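You operate a simulated robot arm through the tools that you are given. There is no shell and no other tool. Be economical: measure what you need, move in short steps, check, and stop when the job is done.

You run a simulated robot arm. Do the job below in one go: nothing can be reset, and whatever is moved stays where it is left.

## Task
Test both plugs on LEAD, purple first, and bin each as the screen says.
Fine: good in green, faulty in red; knob back to OFF.
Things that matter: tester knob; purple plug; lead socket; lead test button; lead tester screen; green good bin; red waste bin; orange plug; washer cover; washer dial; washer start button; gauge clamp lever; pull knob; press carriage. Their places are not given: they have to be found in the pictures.

Only the result counts: the job must be done as asked and must still hold three seconds after the hand-in. Knocking over, shifting, dropping, spilling or breaking anything else fails it.

## Robot
A 6-joint arm with a two-finger parallel gripper, fixed in place. Base frame: the origin is at the foot of the arm, x ahead of it, y to its left, z up. Lengths are in mm, angles in degrees, forces in N, time in s.
With the tool pointing down near the work surface it reaches from about 140 to 580 mm from the base axis. Its first joint turns from -66.0 to 66.0 degrees. Payload 2.1 kg.
Tool frame: the origin (TCP) lies between the finger pads and is the grasp point; the fingertips stand 30 mm ahead of it; z points along the fingers, y is the line along which they close. The gripper opens to 94 mm. The fingers are 28 mm wide and 10 mm thick; the gripper's body (50 by 96 mm) begins 55 mm behind the TCP.
Orientation is that of the tool frame in the base frame, as a unit quaternion [w, x, y, z]. With the fingers straight down and closing along the base's y, the tool's x points along the base's -x, its y along +y and its z along -z.

## Interface
- The arm moves only by the tool apply_moves. Its arguments are lists of equal length, an entry for each row: "travel": the shift along the base's x, y, z in mm, a list of three; "dr": the turn, a rotation vector about the base's x, y, z in degrees, a list of three; "fingers": the opening, from 0 (shut) to 1 (fully open). In form: {"travel": [[x, y, z], ...], "dr": [[wx, wy, wz], ...], "fingers": [fingers, ...]}. A call has 1 to 10 rows; each row is the pose to reach, as a shift and turn from the pose commanded when the call began. Each row takes 0.2 s and may step no farther than 50 mm and 8.6 degrees from the row before; otherwise, or with a gripper value out of range, the whole call is refused. A pose out of reach is approached as far as the arm can. The call stops where the force on the tool passes 90 N (or 10 N more than at its start, if that is more) or the arm is blocked; 0.2 s more then pass. The fingers move at their own pace (about 72 mm/s each) and stop on an object; they squeeze with about 28 N. The grip force told is the motor's: it shows also when the fingers shut on nothing. Time passes only in rows, and 0.2 s behind the last, so rows that repeat a pose let the fingers close. The reply holds the time, the measured pose of the TCP, the force on the tool along the base axes, the opening and the grip force, in the units named above and with some noise.
- Cameras (640 x 400 px; columns grow to the right, rows downward): "scene" is fixed at [63.9, -376.3, 488]; the picture's right is [0.72, -0.69, 0.00], its down [-0.36, -0.38, -0.85] and it looks along [0.59, 0.61, -0.53] (base axes); focal length 214 px, centre (320, 200). "wrist" rides on the gripper at [-37, 0, -58] in the tool frame; the picture's right is [0.00, -1.00, 0.00], its down [0.97, 0.00, -0.24] and it looks along [0.24, 0.00, 0.97] (tool axes); focal length 218 px, centre (320, 200).
- camera(camera): a new picture of that camera. It takes no simulated time.
- measure_at(camera, pixels): for up to 12 pixels [column, row] of the newest picture of that camera ("zoom" is the newest enlarged one), the place [x, y, z] in the base frame of the surface seen there, good to about 2 mm. It takes no simulated time.
- enlarge(camera, box): a new picture of the part [left, top, right, bottom] of that camera's present view, enlarged. It takes no simulated time.
- hand_in(): hands the job in; it is judged then, once.

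Go step by step. Measure first, check grasps and placings, and put right what went wrong. The budget is 80 turns and 34 pictures, counting those below and the enlarged ones. Unless the task says otherwise, let go and move clear before handing in, and close with one line.

The tools are called as name(argument=value, ...) on one line, values as JSON. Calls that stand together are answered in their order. apply_moves: Moves the arm, as the interface text tells. Its arguments: {"type":"object","properties":{"travel":{"type":"array"},"dr":{"type":"array"},"fingers":{"type":"array"}},"required":["travel","dr","fingers"]} The other tools are called the same way: camera (camera) takes a picture; measure_at (camera, pixels) gives the place of the surface under pixels of a picture; enlarge (camera, box) takes an enlarged picture of a part of a camera's view; hand_in () hands the job in.

At the start:

```text
clock: 0.0
tool_pos: [364.0, 120.1, 399.4]
ee_rot: [0.0, 0.0, 1.0, 0.0]
contact_force: [-0.2, -0.6, -0.5]
width: 94.2
gripper_force: 0.0
```

scene: 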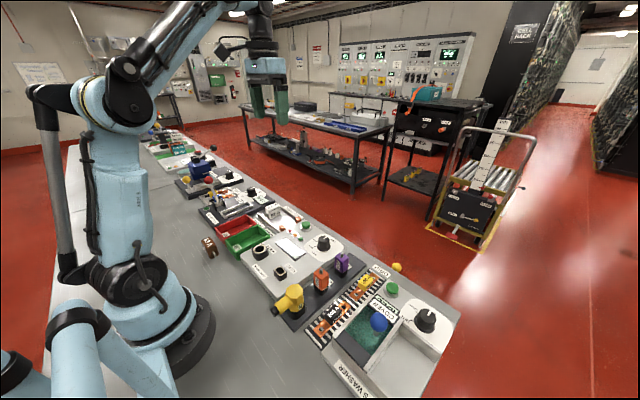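
wrist: 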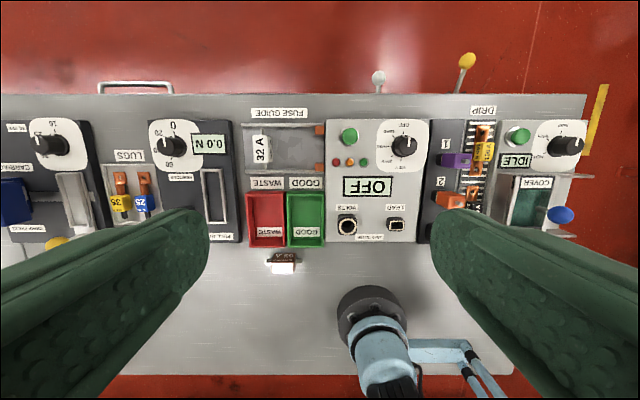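

The wrist picture shows the tester (screen "OFF" near (367,186)), its knob at (404,146), the LEAD socket near (396,224), and purple and orange plugs near (455,160) and (450,200). I'll enlarge that region before measuring.

enlarge(camera="wrist", box=[320, 110, 500, 250])

enlarge(camera="scene", box=[200, 190, 420, 340])

```text
2.86 times, centred on (410, 180) of wrist
```

zoom: 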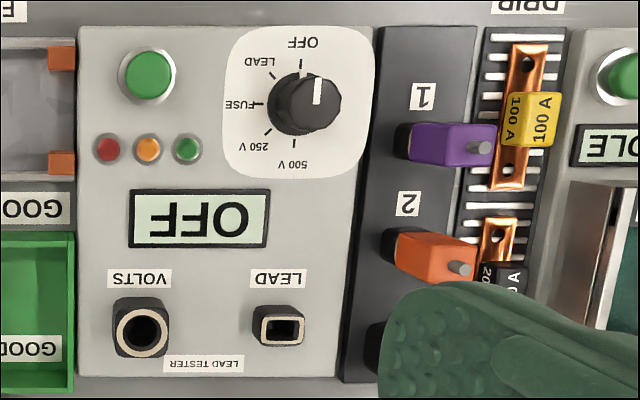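

```text
2.67 times, centred on (310, 265) of scene
```

zoom: 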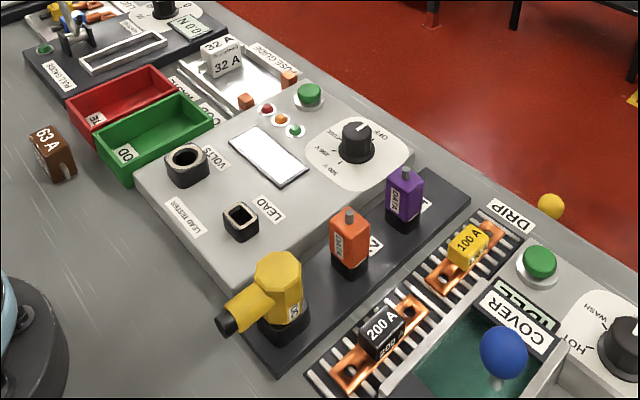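

I've got the layout: the plugs stand upright with a strain pin on top, and LEAD is a square socket. I'll measure the key points in both views.

measure_at(camera="zoom", pixels=[[405, 183], [406, 170], [405, 222], [350, 218], [349, 212], [348, 268], [240, 207], [241, 221], [357, 126], [309, 89], [257, 215], [224, 218]])

measure_at(camera="wrist", pixels=[[445, 160], [466, 161], [442, 198], [459, 203], [396, 224], [396, 217], [388, 224], [404, 225], [407, 142], [350, 136], [305, 220], [265, 220]])

```text
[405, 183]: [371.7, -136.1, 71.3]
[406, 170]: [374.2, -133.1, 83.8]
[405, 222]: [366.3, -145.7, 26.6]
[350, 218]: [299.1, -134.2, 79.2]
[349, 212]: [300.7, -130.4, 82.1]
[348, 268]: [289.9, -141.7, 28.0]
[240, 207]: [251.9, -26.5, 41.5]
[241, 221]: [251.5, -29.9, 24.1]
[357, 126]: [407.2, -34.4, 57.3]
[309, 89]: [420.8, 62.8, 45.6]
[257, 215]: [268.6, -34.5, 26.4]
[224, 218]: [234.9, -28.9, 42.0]
```

```text
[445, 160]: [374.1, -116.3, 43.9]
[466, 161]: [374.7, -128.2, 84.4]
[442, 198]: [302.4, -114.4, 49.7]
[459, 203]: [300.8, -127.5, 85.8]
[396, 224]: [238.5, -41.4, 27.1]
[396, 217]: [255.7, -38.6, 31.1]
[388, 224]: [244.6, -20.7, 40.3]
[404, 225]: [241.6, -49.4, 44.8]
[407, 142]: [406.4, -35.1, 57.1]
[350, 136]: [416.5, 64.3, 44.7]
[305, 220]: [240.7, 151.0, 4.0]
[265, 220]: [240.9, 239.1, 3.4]
```

The knob is at (407,-35) with its top at z 57. Its positions are 45° apart, and LEAD is 45° from OFF toward +y. I'll move above the knob with the gripper open.

apply_moves(travel=[[7, -25, -35], [14, -50, -70], [21, -75, -105], [28, -100, -140], [35, -125, -175], [43, -155, -210], [43, -155, -240]], dr=[[0, 0, 0], [0, 0, 0], [0, 0, 0], [0, 0, 0], [0, 0, 0], [0, 0, 0], [0, 0, 0]], fingers=[1, 1, 1, 1, 1, 1, 1])

camera(camera="wrist")

```text
clock: 1.6
tool_pos: [405.2, -35.2, 159.1]
ee_rot: [0.0, 0.001, 1.0, 0.0]
contact_force: [-0.3, 0.4, 0.1]
width: 93.9
gripper_force: 0.0
```

```text
29 pictures are left
```

wrist: 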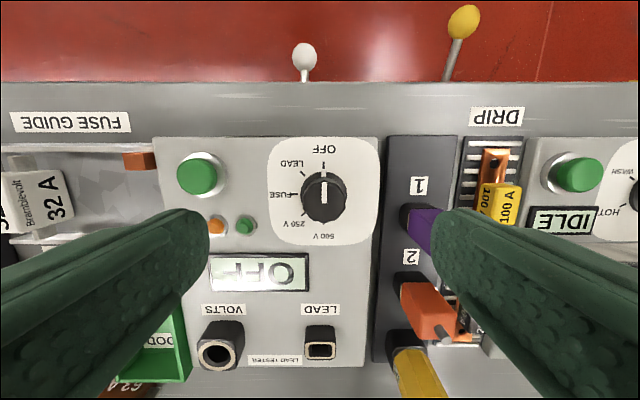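

The gripper is above the knob, which is at (324,196). I'll measure the knob edges, the socket rim, the plugs and the two levers at the back edge.

measure_at(camera="wrist", pixels=[[324, 187], [305, 187], [341, 187], [324, 175], [324, 200], [304, 54], [464, 20], [305, 350], [335, 350], [320, 359], [320, 340], [270, 210]])

enlarge(camera="wrist", box=[260, 280, 480, 400])

```text
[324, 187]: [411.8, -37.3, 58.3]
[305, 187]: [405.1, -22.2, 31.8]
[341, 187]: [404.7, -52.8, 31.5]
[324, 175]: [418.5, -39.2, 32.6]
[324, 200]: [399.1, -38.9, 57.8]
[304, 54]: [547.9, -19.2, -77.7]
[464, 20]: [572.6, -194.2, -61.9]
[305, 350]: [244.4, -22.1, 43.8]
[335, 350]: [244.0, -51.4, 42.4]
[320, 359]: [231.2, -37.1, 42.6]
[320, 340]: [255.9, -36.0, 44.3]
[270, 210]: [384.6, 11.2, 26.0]
```

```text
2.91 times, centred on (370, 340) of wrist
```

zoom: 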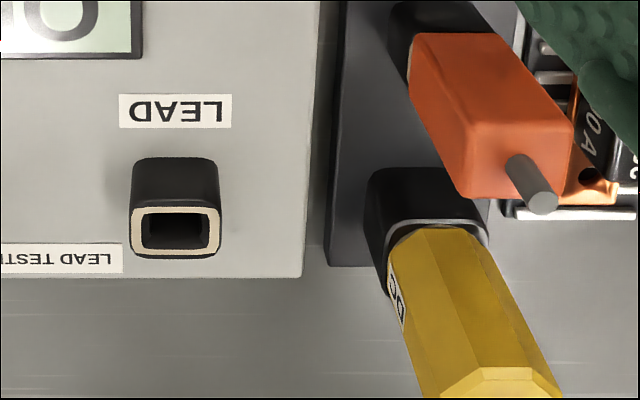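

The knob centre is about (406,-38), and the LEAD socket centre is about (244,-37) with its top at z 43. I'll go down and grip the knob.

apply_moves(travel=[[0, -3, -45], [0, -3, -75], [0, -3, -90], [0, -3, -90], [0, -3, -90], [0, -3, -90], [0, -3, -90]], dr=[[0, 0, 0], [0, 0, 0], [0, 0, 0], [0, 0, 0], [0, 0, 0], [0, 0, 0], [0, 0, 0]], fingers=[1, 1, 1, 0.2, 0, 0, 0])

```text
clock: 3.2
tool_pos: [406.2, -38.5, 70.1]
ee_rot: [0.0, 0.0, 1.0, 0.001]
contact_force: [0.5, 16.6, -14.0]
width: 33.7
gripper_force: 45.1
```

The fingers hold the knob at 33.7 mm. I'll turn it +45° about z.

apply_moves(travel=[[0, 0, 0], [0, 0, 0], [0, 0, 0], [0, 0, 0], [0, 0, 0], [0, 0, 0], [0, 0, 0]], dr=[[0, 0, 7.5], [0, 0, 15], [0, 0, 22.5], [0, 0, 30], [0, 0, 37.5], [0, 0, 45], [0, 0, 45]], fingers=[0, 0, 0, 0, 0, 0, 0])

camera(camera="wrist")

```text
clock: 4.8
tool_pos: [405.0, -34.3, 70.1]
ee_rot: [-0.003, -0.385, 0.923, 0.008]
contact_force: [-34.6, 36.7, 12.9]
width: 33.5
gripper_force: 45.2
```

```text
27 pictures are left
```

wrist: 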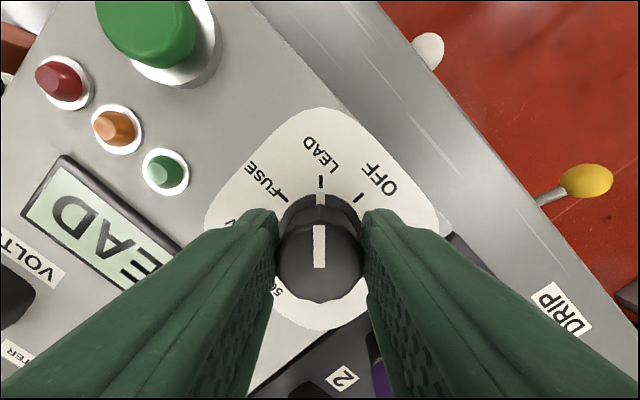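

The screen reads "LEAD" and the pointer is at the LEAD tick. I'll release, rise and turn the tool back.

apply_moves(travel=[[0, 0, 0], [0, 0, 0], [0, 0, 0], [0, 0, 40], [0, 0, 80], [0, 0, 100], [0, 0, 110]], dr=[[0, 0, 0], [0, 0, 0], [0, 0, 0], [0, 0, 0], [0, 0, -7.5], [0, 0, -15], [0, 0, -22.5]], fingers=[0.5, 0.6, 0.6, 0.6, 0.6, 0.6, 0.6])

```text
clock: 6.4
tool_pos: [406.8, -38.7, 179.2]
ee_rot: [0.001, -0.195, 0.981, 0.0]
contact_force: [-0.2, -1.5, -0.2]
width: 56.2
gripper_force: 0.0
```

The knob is released and the gripper is clear. I'll finish turning back and move above the purple plug.

apply_moves(travel=[[-10, -30, 5], [-20, -60, 5], [-32, -90, 5], [-32, -90, 5]], dr=[[0, 0, -7.5], [0, 0, -15], [0, 0, -22.5], [0, 0, -22.5]], fingers=[0.6, 0.6, 0.6, 0.6])

camera(camera="wrist")

```text
clock: 7.4
tool_pos: [372.4, -127.2, 186.1]
ee_rot: [0.0, 0.001, 1.0, -0.001]
contact_force: [0.0, -0.4, -0.3]
width: 56.1
gripper_force: 0.1
```

```text
26 pictures are left
```

wrist: 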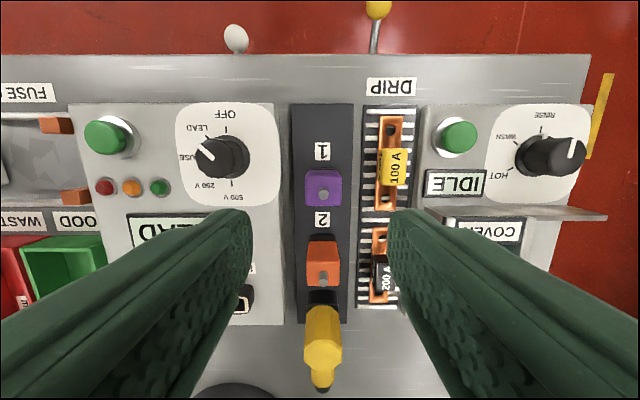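

enlarge(camera="wrist", box=[260, 140, 400, 300])

measure_at(camera="wrist", pixels=[[308, 187], [338, 187], [323, 177], [323, 203], [323, 195], [306, 205], [309, 268], [338, 268], [323, 257], [322, 283], [395, 160], [397, 270]])

```text
2.50 times, centred on (330, 220) of wrist
```

zoom: 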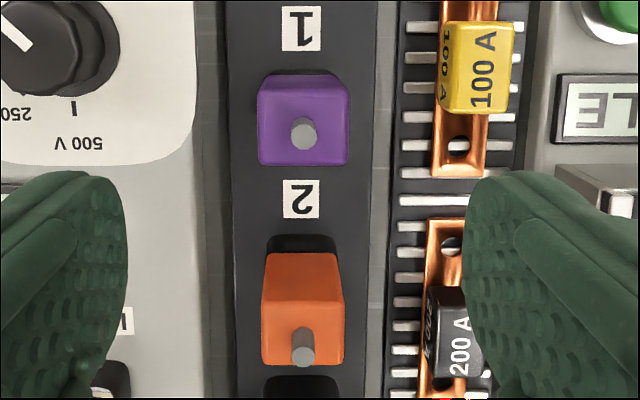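

```text
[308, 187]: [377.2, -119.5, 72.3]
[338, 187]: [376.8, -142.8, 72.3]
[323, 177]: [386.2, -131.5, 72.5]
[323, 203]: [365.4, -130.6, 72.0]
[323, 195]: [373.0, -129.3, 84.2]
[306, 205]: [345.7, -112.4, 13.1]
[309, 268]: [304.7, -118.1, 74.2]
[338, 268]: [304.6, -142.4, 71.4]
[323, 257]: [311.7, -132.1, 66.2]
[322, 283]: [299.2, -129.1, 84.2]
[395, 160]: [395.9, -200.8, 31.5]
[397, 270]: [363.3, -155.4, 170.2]
```

The purple body is 26 mm wide, centred at (375,-130.5), with its top at z 72. I'll straddle it with the TCP at z ≈ 66 and grip.

apply_moves(travel=[[2.6, -3.3, -40], [2.6, -3.3, -80], [2.6, -3.3, -110], [2.6, -3.3, -120], [2.6, -3.3, -120], [2.6, -3.3, -120], [2.6, -3.3, -120]], dr=[[0, 0, 0], [0, 0, 0], [0, 0, 0], [0, 0, 0], [0, 0, 0], [0, 0, 0], [0, 0, 0]], fingers=[0.6, 0.6, 0.6, 0.6, 0.2, 0, 0])

```text
clock: 9.0
tool_pos: [378.9, -129.8, 65.2]
ee_rot: [0.0, 0.001, 1.0, 0.0]
contact_force: [-1.2, -3.0, -1.0]
width: 33.4
gripper_force: 28.3
```

The fingers stopped at 33.4 mm, wider than my 26 mm estimate, so I'll look at the grasp.

camera(camera="wrist")

enlarge(camera="scene", box=[270, 200, 430, 320])

```text
24 pictures are left
```

wrist: 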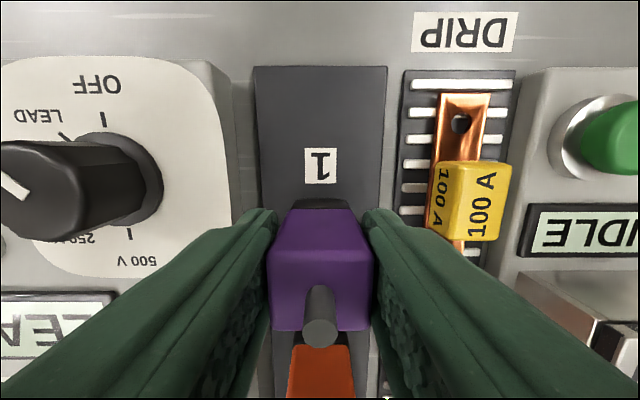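

```text
3.33 times, centred on (350, 260) of scene
```

zoom: 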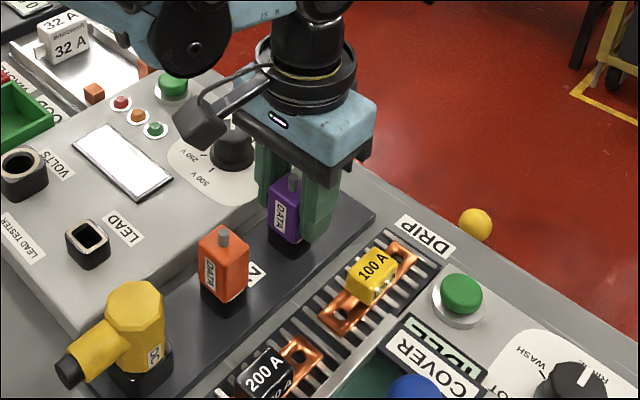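

The plug is held squarely between the pads. I'll pull it straight up.

apply_moves(travel=[[0, 0, 6], [0, 0, 14], [0, 0, 26], [0, 0, 45], [0, 0, 75], [0, 0, 95]], dr=[[0, 0, 0], [0, 0, 0], [0, 0, 0], [0, 0, 0], [0, 0, 0], [0, 0, 0]], fingers=[0, 0, 0, 0, 0, 0])

enlarge(camera="scene", box=[270, 180, 430, 300])

camera(camera="wrist")

```text
clock: 10.4
tool_pos: [376.9, -131.9, 160.4]
ee_rot: [0.0, -0.001, 1.0, 0.0]
contact_force: [-0.3, -0.2, -0.2]
width: 33.4
gripper_force: 27.5
```

```text
3.33 times, centred on (350, 240) of scene
```

zoom: 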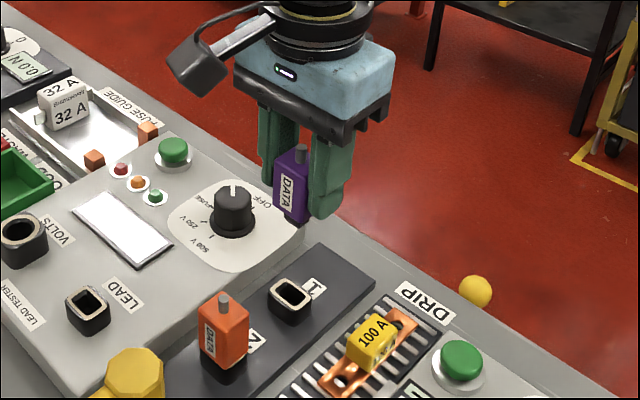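

```text
21 pictures are left
```

wrist: 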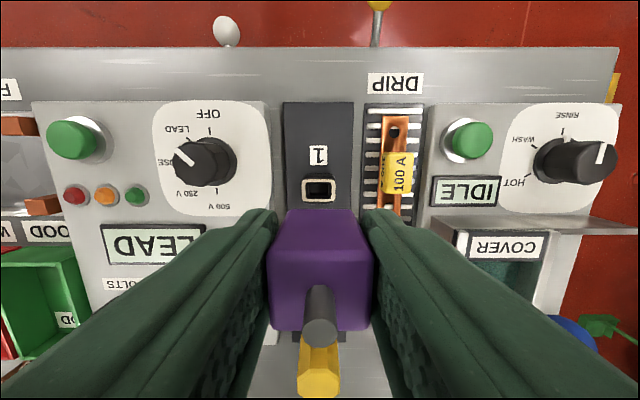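

The plug is out, and slot 1's empty socket shows at zoom (292,291). I'll measure it against the LEAD socket to get the exact offset.

measure_at(camera="zoom", pixels=[[291, 280], [270, 289], [312, 293], [293, 306], [87, 290], [67, 303], [108, 304], [89, 319]])

measure_at(camera="wrist", pixels=[[304, 190], [334, 190], [319, 180], [319, 201]])

```text
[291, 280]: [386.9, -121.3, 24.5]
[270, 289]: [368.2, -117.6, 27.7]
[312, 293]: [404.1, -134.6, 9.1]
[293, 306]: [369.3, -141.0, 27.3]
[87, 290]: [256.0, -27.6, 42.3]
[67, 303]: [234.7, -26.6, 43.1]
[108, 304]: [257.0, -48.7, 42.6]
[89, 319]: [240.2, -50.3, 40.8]
```

```text
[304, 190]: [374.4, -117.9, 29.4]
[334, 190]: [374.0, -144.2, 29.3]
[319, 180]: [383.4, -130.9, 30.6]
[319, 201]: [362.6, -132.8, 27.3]
```

The offset from slot 1 to LEAD is about (-130, +94, +14). I'll move by that, then check that LEAD shows at the same pixel slot 1 did, (319,190).

apply_moves(travel=[[0, 0, 14], [-35, 25, 14], [-70, 50, 14], [-105, 75, 14], [-129.7, 94, 14], [-129.7, 94, 14]], dr=[[0, 0, 0], [0, 0, 0], [0, 0, 0], [0, 0, 0], [0, 0, 0], [0, 0, 0]], fingers=[0, 0, 0, 0, 0, 0])

camera(camera="wrist")

```text
clock: 11.8
tool_pos: [247.3, -36.1, 176.0]
ee_rot: [0.0, 0.0, 1.0, 0.001]
contact_force: [0.2, -0.2, 0.2]
width: 33.4
gripper_force: 27.8
```

```text
20 pictures are left
```

wrist: 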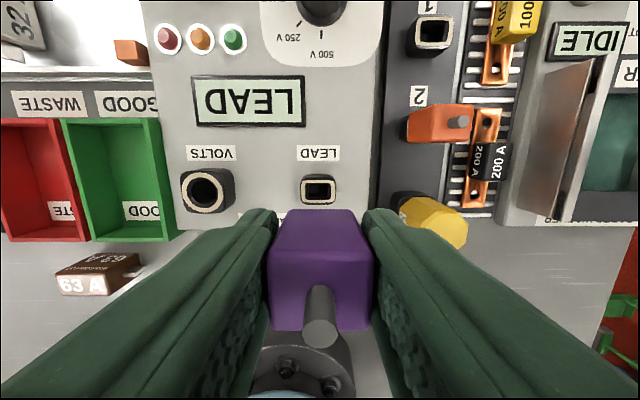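

LEAD's rim is now centred at about (319,190), matching slot 1's view. I'll measure the rim once more and lower to just above it.

measure_at(camera="wrist", pixels=[[302, 190], [335, 190], [319, 178], [319, 202]])

apply_moves(travel=[[0, 0, -40], [0, 0, -60], [0, 0, -60]], dr=[[0, 0, 0], [0, 0, 0], [0, 0, 0]], fingers=[0, 0, 0])

enlarge(camera="scene", box=[240, 210, 340, 290])

```text
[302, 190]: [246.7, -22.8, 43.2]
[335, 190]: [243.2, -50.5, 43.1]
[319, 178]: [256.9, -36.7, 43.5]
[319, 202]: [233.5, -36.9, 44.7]
```

```text
clock: 12.6
tool_pos: [247.0, -37.4, 114.6]
ee_rot: [0.0, 0.0, 1.0, -0.001]
contact_force: [-0.6, 0.0, -0.1]
width: 33.0
gripper_force: 27.7
```

```text
5.00 times, centred on (290, 250) of scene
```

zoom: 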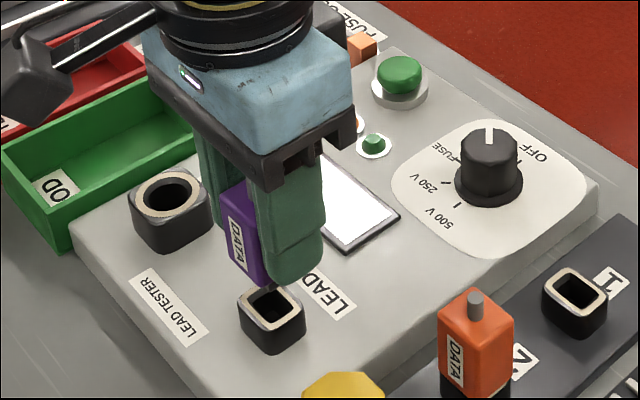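

The alignment looks right, so I'll push the plug down in small steps toward TCP z ≈ 79.

apply_moves(travel=[[0, 0, -8], [0, 0, -14], [0, 0, -20], [0, 0, -25], [0, 0, -30], [0, 0, -33], [0, 0, -35], [0, 0, -35]], dr=[[0, 0, 0], [0, 0, 0], [0, 0, 0], [0, 0, 0], [0, 0, 0], [0, 0, 0], [0, 0, 0], [0, 0, 0]], fingers=[0, 0, 0, 0, 0, 0, 0, 0])

enlarge(camera="scene", box=[240, 210, 340, 290])

```text
clock: 14.4
tool_pos: [248.2, -36.9, 78.5]
ee_rot: [0.0, 0.0, 1.0, 0.002]
contact_force: [-0.9, 13.8, 24.0]
width: 33.5
gripper_force: 28.0
```

```text
5.00 times, centred on (290, 250) of scene
```

zoom: 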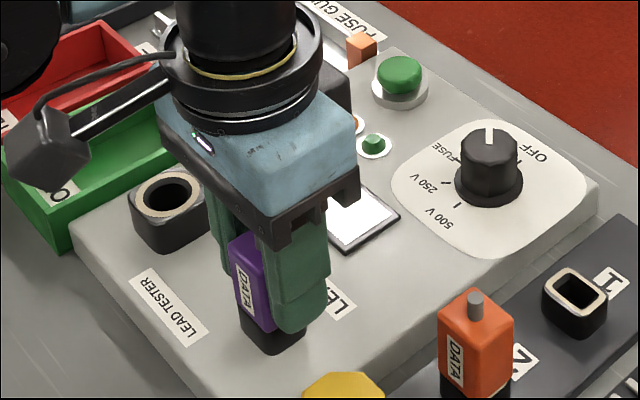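

The plug sits flush in LEAD with a 24 N push reading. I'll release, rise and go above the test button at about (418,63).

apply_moves(travel=[[0, 0, 1], [0, 0, 1], [0, 0, 40], [0, 0, 70], [40, 25, 70], [80, 50, 70], [120, 75, 60], [160, 95, 50], [170, 100, 40], [170, 100, 40]], dr=[[0, 0, 0], [0, 0, 0], [0, 0, 0], [0, 0, 0], [0, 0, 0], [0, 0, 0], [0, 0, 0], [0, 0, 0], [0, 0, 0], [0, 0, 0]], fingers=[0.6, 0.6, 0.6, 0.6, 0.3, 0, 0, 0, 0, 0])

camera(camera="wrist")

```text
clock: 16.6
tool_pos: [418.5, 62.2, 118.9]
ee_rot: [0.0, 0.0, 1.0, 0.001]
contact_force: [0.1, -0.7, -0.1]
width: 0.0
gripper_force: 27.9
```

```text
17 pictures are left
```

wrist: 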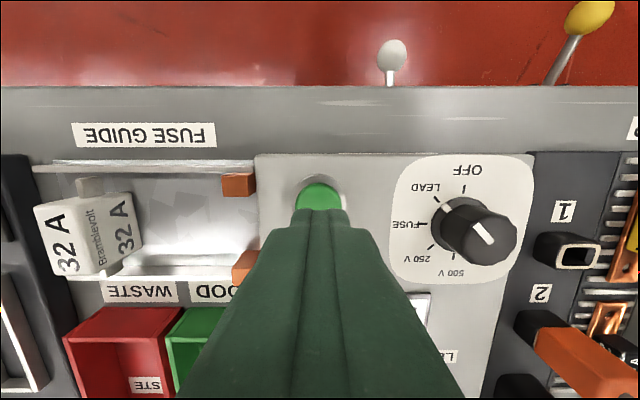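

The closed fingertips are over the green button at (320,195). I'll press down gently.

apply_moves(travel=[[0, 0, -30], [0, 0, -40], [0, 0, -44], [0, 0, -47], [0, 0, -49], [0, 0, -51], [0, 0, -51]], dr=[[0, 0, 0], [0, 0, 0], [0, 0, 0], [0, 0, 0], [0, 0, 0], [0, 0, 0], [0, 0, 0]], fingers=[0, 0, 0, 0, 0, 0, 0])

enlarge(camera="scene", box=[240, 190, 340, 280])

```text
clock: 18.2
tool_pos: [418.3, 63.6, 68.0]
ee_rot: [0.0, 0.0, 1.0, 0.0]
contact_force: [1.5, 1.5, 2.8]
width: 0.0
gripper_force: 28.2
```

```text
4.44 times, centred on (290, 235) of scene
```

zoom: 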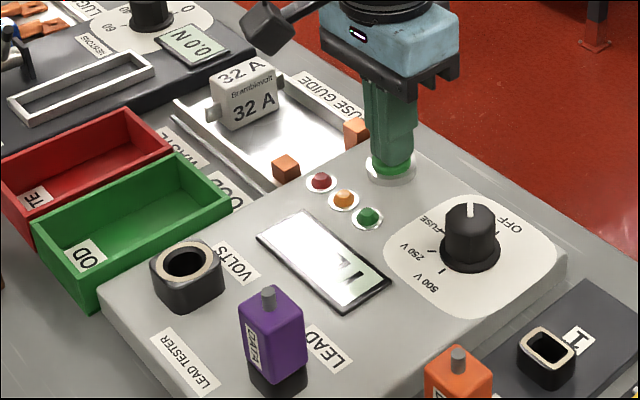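

The button looks pressed and the screen shows something new, but glare hides it in the scene view. I'll rise and read it with the wrist camera.

apply_moves(travel=[[0, 0, 20], [0, 0, 50], [-25, -25, 70], [-55, -45, 90]], dr=[[0, 0, 0], [0, 0, 0], [0, 0, 0], [0, 0, 0]], fingers=[0, 0.3, 0.6, 0.6])

camera(camera="wrist")

```text
clock: 19.2
tool_pos: [361.5, 19.7, 157.6]
ee_rot: [-0.001, 0.0, 1.0, 0.0]
contact_force: [-0.5, 0.2, 0.3]
width: 56.2
gripper_force: 0.0
```

```text
15 pictures are left
```

wrist: 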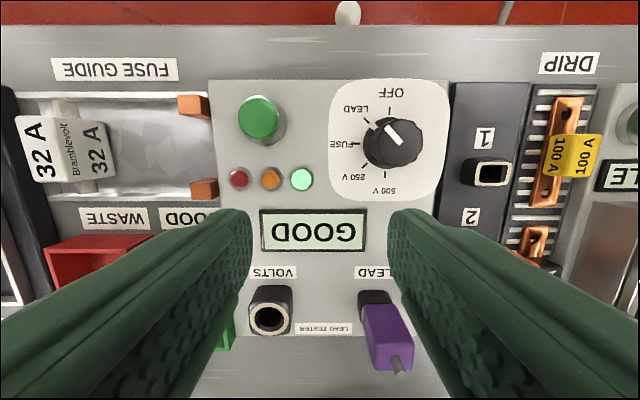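

The screen reads GOOD with the green lamp lit, so purple goes in the green bin. I'll measure the bin rims.

measure_at(camera="zoom", pixels=[[178, 156], [229, 204], [38, 228], [88, 284], [140, 215], [112, 111], [6, 175], [150, 185], [60, 165], [268, 293], [273, 325]])

```text
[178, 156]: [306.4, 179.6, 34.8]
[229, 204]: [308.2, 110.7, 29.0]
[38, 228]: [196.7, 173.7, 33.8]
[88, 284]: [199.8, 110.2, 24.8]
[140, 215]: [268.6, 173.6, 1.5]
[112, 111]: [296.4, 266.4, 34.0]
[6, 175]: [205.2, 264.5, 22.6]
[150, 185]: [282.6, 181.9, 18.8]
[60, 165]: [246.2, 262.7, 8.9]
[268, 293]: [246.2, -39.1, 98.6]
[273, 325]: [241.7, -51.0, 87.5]
```

Green bin interior spans about x 200–307, y 110–180, and red about y 195–265. I'll go back to the purple plug, grip it and pull it.

apply_moves(travel=[[-38, -18, 0], [-76, -36, 0], [-115, -55, 0], [-115, -55, -40], [-115, -55, -70], [-115, -55, -79], [-115, -55, -79], [-115, -55, -79], [-115, -55, -79]], dr=[[0, 0, 0], [0, 0, 0], [0, 0, 0], [0, 0, 0], [0, 0, 0], [0, 0, 0], [0, 0, 0], [0, 0, 0], [0, 0, 0]], fingers=[0.6, 0.6, 0.6, 0.6, 0.6, 0.6, 0.2, 0, 0])

apply_moves(travel=[[0, 0, 6], [0, 0, 14], [0, 0, 26], [0, 0, 50], [0, 0, 75], [0, 0, 75]], dr=[[0, 0, 0], [0, 0, 0], [0, 0, 0], [0, 0, 0], [0, 0, 0], [0, 0, 0]], fingers=[0, 0, 0, 0, 0, 0])

```text
clock: 21.2
tool_pos: [249.1, -37.0, 80.8]
ee_rot: [0.0, 0.001, 1.0, -0.001]
contact_force: [-1.4, -1.7, 0.6]
width: 33.4
gripper_force: 27.2
```

```text
clock: 22.6
tool_pos: [247.5, -37.1, 154.8]
ee_rot: [0.0, 0.0, 1.0, 0.0]
contact_force: [-0.2, -0.1, -0.3]
width: 33.6
gripper_force: 28.8
```

The purple plug is out of LEAD. I'll carry it to the green bin, turning the tool 90° so the fingers close along the bin's long axis.

apply_moves(travel=[[0, 25, 0], [1, 50, 0], [2, 75, 0], [3, 100, 0], [4, 120, 0], [5, 140, 0], [5, 155, 0], [5, 170, 0], [5, 182, 0]], dr=[[0, 0, 8], [0, 0, 16], [0, 0, 24], [0, 0, 32], [0, 0, 40], [0, 0, 48], [0, 0, 56], [0, 0, 64], [0, 0, 72]], fingers=[0, 0, 0, 0, 0, 0, 0, 0, 0])

apply_moves(travel=[[0, 0, 0], [0, 0, 0], [0, 0, 0], [0, 0, 0]], dr=[[0, 0, 8], [0, 0, 16], [0, 0, 18], [0, 0, 18]], fingers=[0, 0, 0, 0])

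camera(camera="wrist")

enlarge(camera="scene", box=[190, 180, 310, 260])

```text
clock: 24.6
tool_pos: [252.4, 144.3, 155.1]
ee_rot: [0.0, -0.588, 0.809, -0.001]
contact_force: [-0.4, -0.3, -1.4]
width: 33.3
gripper_force: 27.9
```

```text
clock: 25.6
tool_pos: [253.8, 144.6, 154.0]
ee_rot: [0.0, 0.707, -0.707, 0.0]
contact_force: [0.5, 0.3, 0.4]
width: 33.5
gripper_force: 28.0
```

```text
14 pictures are left
```

wrist: 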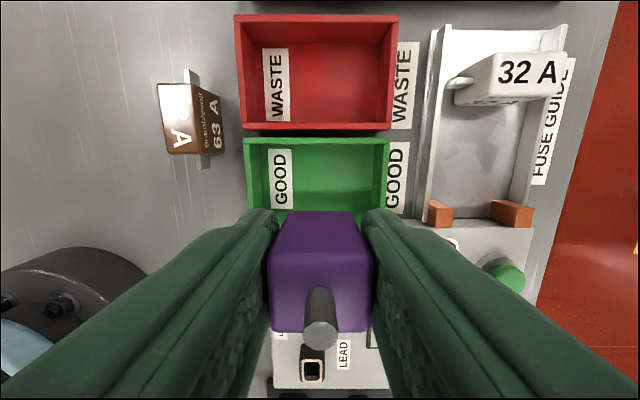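

```text
5.00 times, centred on (250, 220) of scene
```

zoom: 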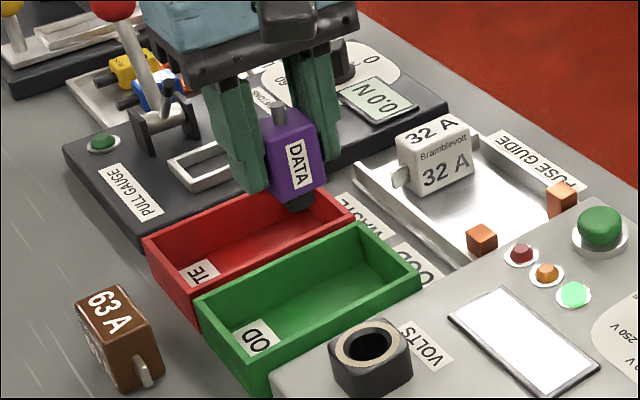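

The plug hangs over the green bin with a ~10 mm stub below its body. I'll lower to just above the bin floor and release it.

apply_moves(travel=[[8, 2, -35], [8, 2, -70], [8, 2, -90], [8, 2, -98], [8, 2, -101], [8, 2, -101]], dr=[[0, 0, 0], [0, 0, 0], [0, 0, 0], [0, 0, 0], [0, 0, 0], [0, 0, 0]], fingers=[0, 0, 0, 0, 0, 0])

enlarge(camera="scene", box=[190, 180, 310, 260])

```text
clock: 27.0
tool_pos: [262.4, 146.0, 52.0]
ee_rot: [-0.001, 0.707, -0.707, 0.001]
contact_force: [-1.1, -3.6, 21.6]
width: 33.3
gripper_force: 28.4
```

```text
5.00 times, centred on (250, 220) of scene
```

zoom: 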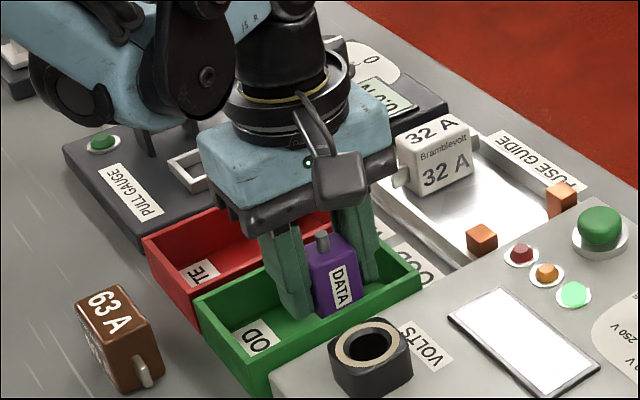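

The plug is standing on the bin floor, with 21 N showing on the tool. I'll raise 1 mm, open to about 45 mm and go straight up.

apply_moves(travel=[[0, 0, 1], [0, 0, 1], [0, 0, 1], [0, 0, 20], [0, 0, 50], [0, 0, 90], [0, 0, 120]], dr=[[0, 0, 0], [0, 0, 0], [0, 0, 0], [0, 0, 0], [0, 0, 0], [0, 0, 0], [0, 0, 0]], fingers=[0.47, 0.47, 0.47, 0.47, 0.47, 0.6, 0.6])

enlarge(camera="scene", box=[190, 180, 390, 310])

```text
clock: 28.6
tool_pos: [262.4, 145.3, 172.5]
ee_rot: [0.0, 0.707, -0.707, 0.0]
contact_force: [-0.4, -1.0, 0.2]
width: 56.5
gripper_force: 0.1
```

```text
3.08 times, centred on (290, 245) of scene
```

zoom: 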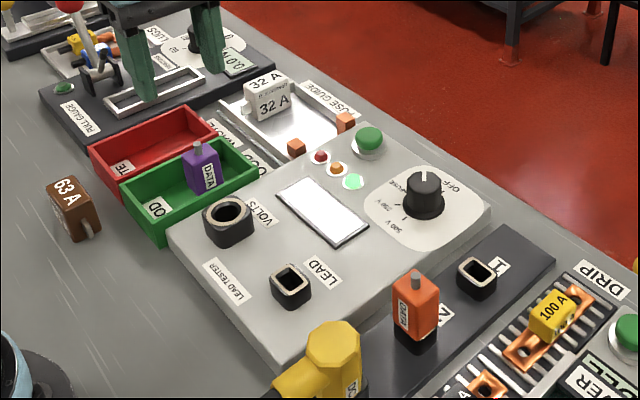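

The purple plug stands in the green bin. Now orange: I'll turn the tool back while moving over slot 2, about 73.5 mm in -x from slot 1.

apply_moves(travel=[[4, -30, 0], [8, -60, 0], [12, -90, 0], [16, -120, 0], [20, -150, 0], [24, -180, 0], [28, -205, 0], [32, -230, 0], [36, -255, 0], [43.1, -278, 0]], dr=[[0, 0, -8], [0, 0, -16], [0, 0, -24], [0, 0, -32], [0, 0, -40], [0, 0, -48], [0, 0, -56], [0, 0, -64], [0, 0, -72], [0, 0, -80]], fingers=[0.5, 0.5, 0.5, 0.5, 0.5, 0.5, 0.5, 0.5, 0.5, 0.5])

apply_moves(travel=[[0, 0, 0], [0, 0, 0], [0, 0, 0]], dr=[[0, 0, -8], [0, 0, -10], [0, 0, -10]], fingers=[0.5, 0.5, 0.5])

camera(camera="wrist")

```text
clock: 30.8
tool_pos: [304.0, -132.4, 172.0]
ee_rot: [0.0, -0.085, 0.996, 0.0]
contact_force: [0.2, -0.8, 0.4]
width: 47.2
gripper_force: 0.1
```

```text
clock: 31.6
tool_pos: [303.1, -132.2, 172.9]
ee_rot: [0.0, 0.002, 1.0, 0.0]
contact_force: [-0.2, 0.1, 0.7]
width: 47.1
gripper_force: 0.0
```

```text
10 pictures are left
```

wrist: 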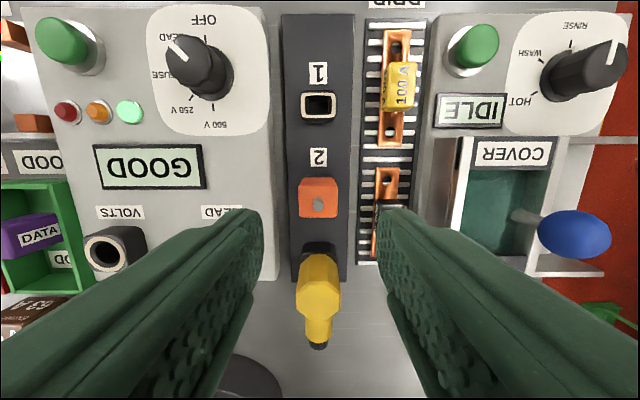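

measure_at(camera="wrist", pixels=[[301, 194], [336, 194], [318, 182], [318, 214], [318, 204], [320, 98], [303, 107], [336, 107], [320, 117], [378, 195], [380, 215], [370, 240]])

```text
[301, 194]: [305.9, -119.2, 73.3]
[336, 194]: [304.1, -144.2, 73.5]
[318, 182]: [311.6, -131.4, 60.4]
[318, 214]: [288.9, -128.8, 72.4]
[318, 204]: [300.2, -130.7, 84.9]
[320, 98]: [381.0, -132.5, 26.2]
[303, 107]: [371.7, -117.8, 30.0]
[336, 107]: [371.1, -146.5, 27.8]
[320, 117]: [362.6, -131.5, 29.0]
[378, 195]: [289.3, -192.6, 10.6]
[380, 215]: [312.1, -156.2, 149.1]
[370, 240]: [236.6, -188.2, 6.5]
```

Orange is centred at about (300.5,-131.5), right under the gripper, and the drip tray is clear of the fingers. I'll go down and grip.

apply_moves(travel=[[0, 0, -45], [0, 0, -80], [0, 0, -100], [0, 0, -108], [0, 0, -108], [0, 0, -108], [0, 0, -108]], dr=[[0, 0, 0], [0, 0, 0], [0, 0, 0], [0, 0, 0], [0, 0, 0], [0, 0, 0], [0, 0, 0]], fingers=[0.5, 0.5, 0.5, 0.5, 0.2, 0, 0])

apply_moves(travel=[[0, 0, 6], [0, 0, 14], [0, 0, 26], [0, 0, 50], [0, 0, 80], [0, 0, 109], [-28, 47, 109], [-56.1, 94, 109], [-56.1, 94, 109]], dr=[[0, 0, 0], [0, 0, 0], [0, 0, 0], [0, 0, 0], [0, 0, 0], [0, 0, 0], [0, 0, 0], [0, 0, 0], [0, 0, 0]], fingers=[0, 0, 0, 0, 0, 0, 0, 0, 0])

```text
clock: 33.2
tool_pos: [303.1, -131.5, 65.6]
ee_rot: [-0.001, 0.0, 1.0, 0.0]
contact_force: [-1.1, 6.2, 0.2]
width: 33.3
gripper_force: 28.4
```

```text
refused: row 7 steps farther than a row can; nothing moved
```

The grip is good at 33.3 mm, but the second call was refused because one step was too long. I'll resend it with shorter steps.

apply_moves(travel=[[0, 0, 6], [0, 0, 14], [0, 0, 26], [0, 0, 50], [0, 0, 80], [0, 0, 109], [-20, 33, 109], [-40, 66, 109], [-56.1, 94, 109], [-56.1, 94, 109]], dr=[[0, 0, 0], [0, 0, 0], [0, 0, 0], [0, 0, 0], [0, 0, 0], [0, 0, 0], [0, 0, 0], [0, 0, 0], [0, 0, 0], [0, 0, 0]], fingers=[0, 0, 0, 0, 0, 0, 0, 0, 0, 0])

camera(camera="wrist")

```text
clock: 35.4
tool_pos: [248.5, -36.8, 174.0]
ee_rot: [0.0, 0.001, 1.0, 0.0]
contact_force: [0.3, 0.1, -0.8]
width: 33.3
gripper_force: 28.2
```

```text
9 pictures are left
```

wrist: 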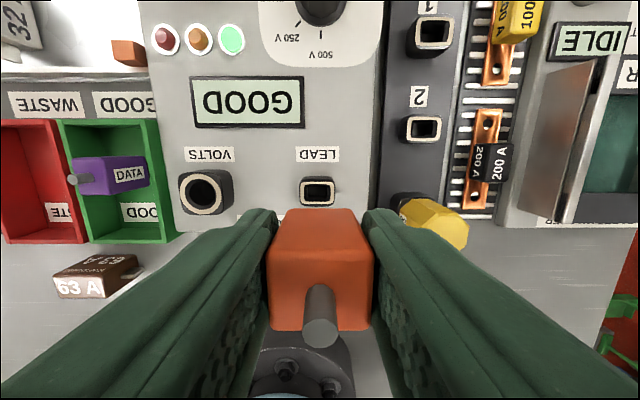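

The orange plug is held just as the purple was, with LEAD at (319,191). I'll insert it the same way.

apply_moves(travel=[[0, 0, -40], [0, 0, -60], [0, 0, -68], [0, 0, -74], [0, 0, -80], [0, 0, -85], [0, 0, -90], [0, 0, -93], [0, 0, -95], [0, 0, -95]], dr=[[0, 0, 0], [0, 0, 0], [0, 0, 0], [0, 0, 0], [0, 0, 0], [0, 0, 0], [0, 0, 0], [0, 0, 0], [0, 0, 0], [0, 0, 0]], fingers=[0, 0, 0, 0, 0, 0, 0, 0, 0, 0])

```text
clock: 37.6
tool_pos: [248.7, -36.3, 79.2]
ee_rot: [0.0, 0.001, 1.0, 0.001]
contact_force: [-3.8, 12.9, 23.0]
width: 33.4
gripper_force: 27.8
```

It seated with the same force (23 N) and height as the purple plug. I'll release, go over the button and press it.

apply_moves(travel=[[0, 0, 1], [0, 0, 1], [0, 0, 40], [0, 0, 70], [40, 25, 70], [80, 50, 70], [120, 75, 60], [160, 95, 50], [170, 100, 40], [170, 100, 40]], dr=[[0, 0, 0], [0, 0, 0], [0, 0, 0], [0, 0, 0], [0, 0, 0], [0, 0, 0], [0, 0, 0], [0, 0, 0], [0, 0, 0], [0, 0, 0]], fingers=[0.6, 0.6, 0.6, 0.6, 0.3, 0, 0, 0, 0, 0])

apply_moves(travel=[[0, 0, -30], [0, 0, -40], [0, 0, -44], [0, 0, -47], [0, 0, -49], [0, 0, -51], [0, 0, -51]], dr=[[0, 0, 0], [0, 0, 0], [0, 0, 0], [0, 0, 0], [0, 0, 0], [0, 0, 0], [0, 0, 0]], fingers=[0, 0, 0, 0, 0, 0, 0])

apply_moves(travel=[[0, 0, 20], [0, 0, 50], [-25, -25, 70], [-55, -45, 90]], dr=[[0, 0, 0], [0, 0, 0], [0, 0, 0], [0, 0, 0]], fingers=[0, 0.3, 0.6, 0.6])

camera(camera="wrist")

```text
clock: 39.8
tool_pos: [417.3, 64.0, 119.7]
ee_rot: [0.0, 0.0, 1.0, 0.0]
contact_force: [-0.1, 0.6, 0.2]
width: 0.1
gripper_force: 28.1
```

```text
clock: 41.4
tool_pos: [417.8, 63.0, 66.9]
ee_rot: [0.0, 0.0, 1.0, 0.0]
contact_force: [-2.8, 0.7, 4.2]
width: 0.0
gripper_force: 28.3
```

```text
clock: 42.4
tool_pos: [364.1, 16.1, 159.5]
ee_rot: [0.0, 0.0, 1.0, 0.0]
contact_force: [0.6, 0.2, 0.2]
width: 56.4
gripper_force: 0.1
```

```text
8 pictures are left
```

wrist: 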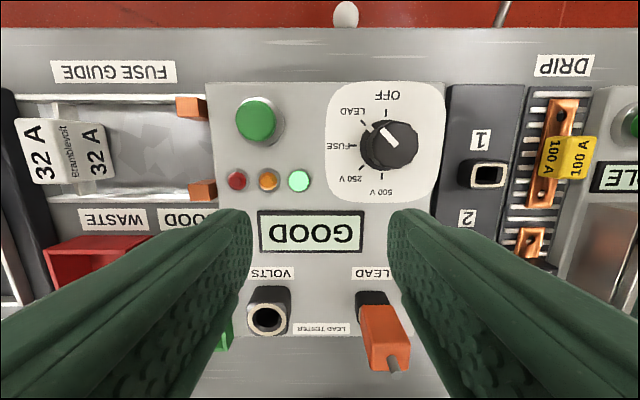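

The screen reads GOOD, but it also kept the earlier GOOD after I removed the purple plug, so this could be stale. I'll clear it by turning the knob LEAD→OFF→LEAD and retest orange for certain; first I'll grip the knob.

apply_moves(travel=[[20, -27, 0], [43.6, -53.8, 0], [43.6, -53.8, -45], [43.6, -53.8, -75], [43.6, -53.8, -88], [43.6, -53.8, -88], [43.6, -53.8, -88], [43.6, -53.8, -88]], dr=[[0, 0, 0], [0, 0, 0], [0, 0, 0], [0, 0, 0], [0, 0, 0], [0, 0, 0], [0, 0, 0], [0, 0, 0]], fingers=[0.6, 0.6, 0.6, 0.6, 0.6, 0.2, 0, 0])

apply_moves(travel=[[0, 0, 0], [0, 0, 0], [0, 0, 0], [0, 0, 0], [0, 0, 0], [0, 0, 0], [0, 0, 0]], dr=[[0, 0, -7.5], [0, 0, -15], [0, 0, -22.5], [0, 0, -30], [0, 0, -37.5], [0, 0, -45], [0, 0, -45]], fingers=[0, 0, 0, 0, 0, 0, 0])

camera(camera="wrist")

```text
clock: 44.2
tool_pos: [406.8, -38.0, 70.5]
ee_rot: [0.0, 0.001, 1.0, -0.001]
contact_force: [2.7, -21.2, -15.2]
width: 33.1
gripper_force: 45.0
```

```text
clock: 45.8
tool_pos: [403.6, -42.1, 70.2]
ee_rot: [0.001, 0.387, 0.922, -0.008]
contact_force: [-15.8, -42.9, 14.7]
width: 32.9
gripper_force: 45.3
```

```text
7 pictures are left
```

wrist: 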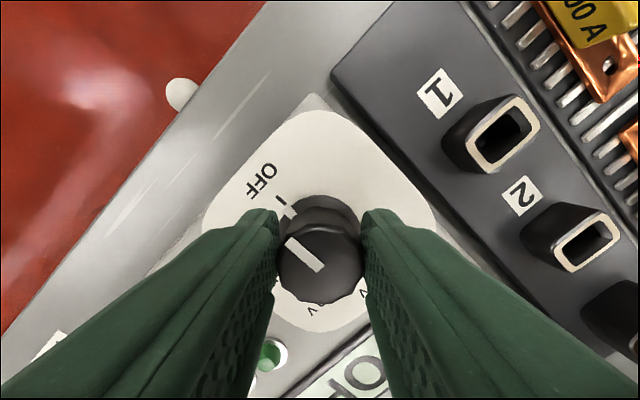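

The knob now points at OFF and the screen shows "OF…", so the display is cleared. I'll turn back +45° to LEAD, release and rise.

apply_moves(travel=[[0, 0, 0], [0, 0, 0], [0, 0, 0], [0, 0, 0], [0, 0, 0], [0, 0, 0], [0, 0, 0]], dr=[[0, 0, 7.5], [0, 0, 15], [0, 0, 22.5], [0, 0, 30], [0, 0, 37.5], [0, 0, 45], [0, 0, 45]], fingers=[0, 0, 0, 0, 0, 0, 0])

apply_moves(travel=[[0, 0, 0], [0, 0, 0], [0, 0, 40], [0, 0, 75], [-20, 27, 85], [-43.6, 53.8, 88], [-43.6, 53.8, 88]], dr=[[0, 0, 0], [0, 0, 0], [0, 0, 0], [0, 0, 0], [0, 0, 0], [0, 0, 0], [0, 0, 0]], fingers=[0.6, 0.6, 0.6, 0.6, 0.6, 0.6, 0.6])

camera(camera="wrist")

```text
clock: 47.4
tool_pos: [405.6, -36.2, 70.9]
ee_rot: [0.0, 0.0, 1.0, -0.003]
contact_force: [-4.8, -24.7, -9.7]
width: 33.1
gripper_force: 45.0
```

```text
clock: 49.0
tool_pos: [361.5, 19.6, 157.9]
ee_rot: [0.0, 0.0, 1.0, 0.0]
contact_force: [-0.7, 0.0, -0.3]
width: 56.3
gripper_force: 0.1
```

```text
6 pictures are left
```

wrist: 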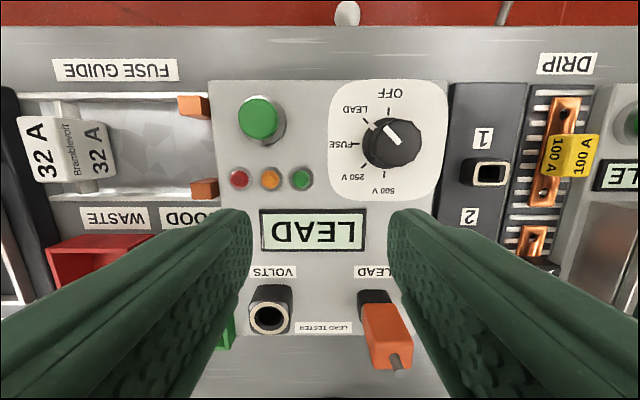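

The display is cleared to "LEAD" with the lamps off. I'll press the test button again and read the result.

apply_moves(travel=[[25, 22, -20], [55, 45, -39], [55, 45, -70], [55, 45, -80], [55, 45, -86], [55, 45, -91], [55, 45, -91]], dr=[[0, 0, 0], [0, 0, 0], [0, 0, 0], [0, 0, 0], [0, 0, 0], [0, 0, 0], [0, 0, 0]], fingers=[0, 0, 0, 0, 0, 0, 0])

apply_moves(travel=[[0, 0, 20], [0, 0, 50], [-25, -25, 70], [-55, -45, 91]], dr=[[0, 0, 0], [0, 0, 0], [0, 0, 0], [0, 0, 0]], fingers=[0, 0.3, 0.6, 0.6])

camera(camera="wrist")

```text
clock: 50.6
tool_pos: [417.0, 62.3, 67.4]
ee_rot: [0.0, 0.0, 1.0, 0.0]
contact_force: [-2.6, 3.5, 11.8]
width: 0.4
gripper_force: 28.0
```

```text
clock: 51.6
tool_pos: [364.5, 16.2, 159.1]
ee_rot: [0.001, 0.0, 1.0, 0.0]
contact_force: [-0.1, 0.5, 0.2]
width: 56.0
gripper_force: 0.1
```

```text
5 pictures are left
```

wrist: 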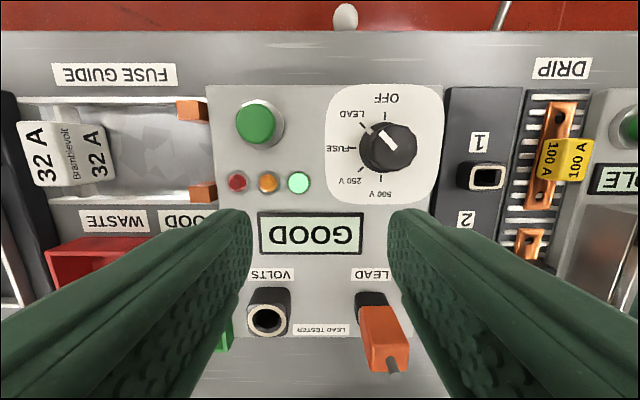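

It's a fresh GOOD with the green lamp, so orange also goes in the green bin. I'll measure the purple plug and the free space beside it in the last enlarged picture.

measure_at(camera="zoom", pixels=[[184, 165], [200, 180], [217, 172], [197, 152], [198, 146], [150, 212], [125, 192], [205, 143], [165, 236], [256, 168], [140, 205], [190, 205]])

```text
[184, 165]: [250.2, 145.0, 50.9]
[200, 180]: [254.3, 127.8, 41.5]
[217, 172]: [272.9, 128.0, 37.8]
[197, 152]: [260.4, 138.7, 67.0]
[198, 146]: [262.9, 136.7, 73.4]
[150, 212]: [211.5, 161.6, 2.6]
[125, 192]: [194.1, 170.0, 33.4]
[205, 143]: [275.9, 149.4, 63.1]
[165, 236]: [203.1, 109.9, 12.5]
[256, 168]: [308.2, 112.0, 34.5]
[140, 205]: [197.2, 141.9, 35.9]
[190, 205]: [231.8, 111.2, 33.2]
```

Purple occupies x 249–275, so there's room at x ≈ 225. I'll grip orange about 17 mm higher so the fingertips stay above the bin rim when I release it there.

apply_moves(travel=[[-38, -18, 0], [-76, -36, 0], [-115, -55, 0], [-115, -55, -35], [-115, -55, -55], [-115, -55, -62], [-115, -55, -62], [-115, -55, -62], [-115, -55, -62]], dr=[[0, 0, 0], [0, 0, 0], [0, 0, 0], [0, 0, 0], [0, 0, 0], [0, 0, 0], [0, 0, 0], [0, 0, 0], [0, 0, 0]], fingers=[0.6, 0.6, 0.6, 0.6, 0.6, 0.6, 0.2, 0, 0])

apply_moves(travel=[[0, 0, 5], [0, 0, 12], [0, 0, 24], [0, 0, 50], [0, 0, 75], [0, 0, 75]], dr=[[0, 0, 0], [0, 0, 0], [0, 0, 0], [0, 0, 0], [0, 0, 0], [0, 0, 0]], fingers=[0, 0, 0, 0, 0, 0])

enlarge(camera="scene", box=[200, 160, 360, 270])

```text
clock: 53.6
tool_pos: [247.8, -36.3, 95.3]
ee_rot: [0.0, 0.0, 1.0, 0.001]
contact_force: [0.3, 7.8, -1.7]
width: 29.2
gripper_force: 27.6
```

```text
clock: 55.0
tool_pos: [249.1, -35.9, 172.1]
ee_rot: [0.0, 0.0, 1.0, 0.0]
contact_force: [0.6, -0.6, -0.2]
width: 29.0
gripper_force: 28.4
```

```text
3.64 times, centred on (280, 215) of scene
```

zoom: 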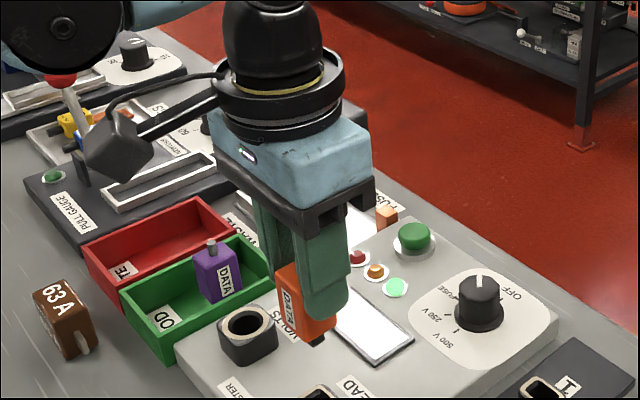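

Orange is firmly held by its upper part. I'll carry it over the free end of the green bin at x ≈ 228.

apply_moves(travel=[[0, 40, 0], [-5, 80, 0], [-10, 120, 0], [-15, 160, 0], [-19.9, 182.7, 0], [-19.9, 182.7, -40], [-19.9, 182.7, -60], [-19.9, 182.7, -60]], dr=[[0, 0, 0], [0, 0, 0], [0, 0, 0], [0, 0, 0], [0, 0, 0], [0, 0, 0], [0, 0, 0], [0, 0, 0]], fingers=[0, 0, 0, 0, 0, 0, 0, 0])

enlarge(camera="scene", box=[200, 180, 320, 260])

```text
clock: 56.8
tool_pos: [228.0, 145.6, 111.4]
ee_rot: [0.0, 0.0, 1.0, 0.0]
contact_force: [-0.9, 0.6, 0.4]
width: 28.9
gripper_force: 28.1
```

```text
5.00 times, centred on (260, 220) of scene
```

zoom: 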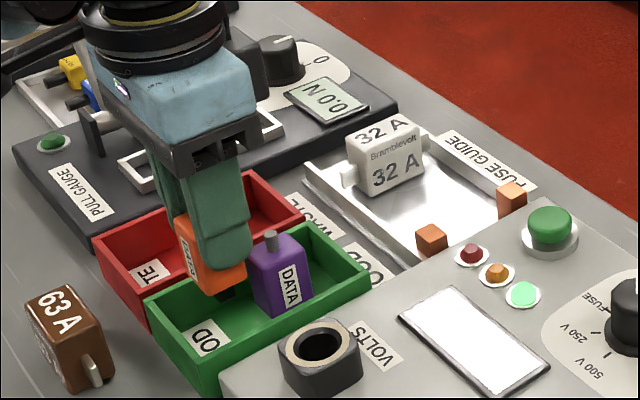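

Orange hangs beside the purple plug over the free end of the bin. I'll lower it to the floor, release and rise.

apply_moves(travel=[[0, 0, -15], [0, 0, -28], [0, 0, -35], [0, 0, -39], [0, 0, -40], [0, 0, -40]], dr=[[0, 0, 0], [0, 0, 0], [0, 0, 0], [0, 0, 0], [0, 0, 0], [0, 0, 0]], fingers=[0, 0, 0, 0, 0, 0])

```text
clock: 58.2
tool_pos: [228.1, 145.6, 71.4]
ee_rot: [0.0, 0.0, 1.0, 0.001]
contact_force: [-0.1, 0.4, -1.3]
width: 29.0
gripper_force: 28.3
```

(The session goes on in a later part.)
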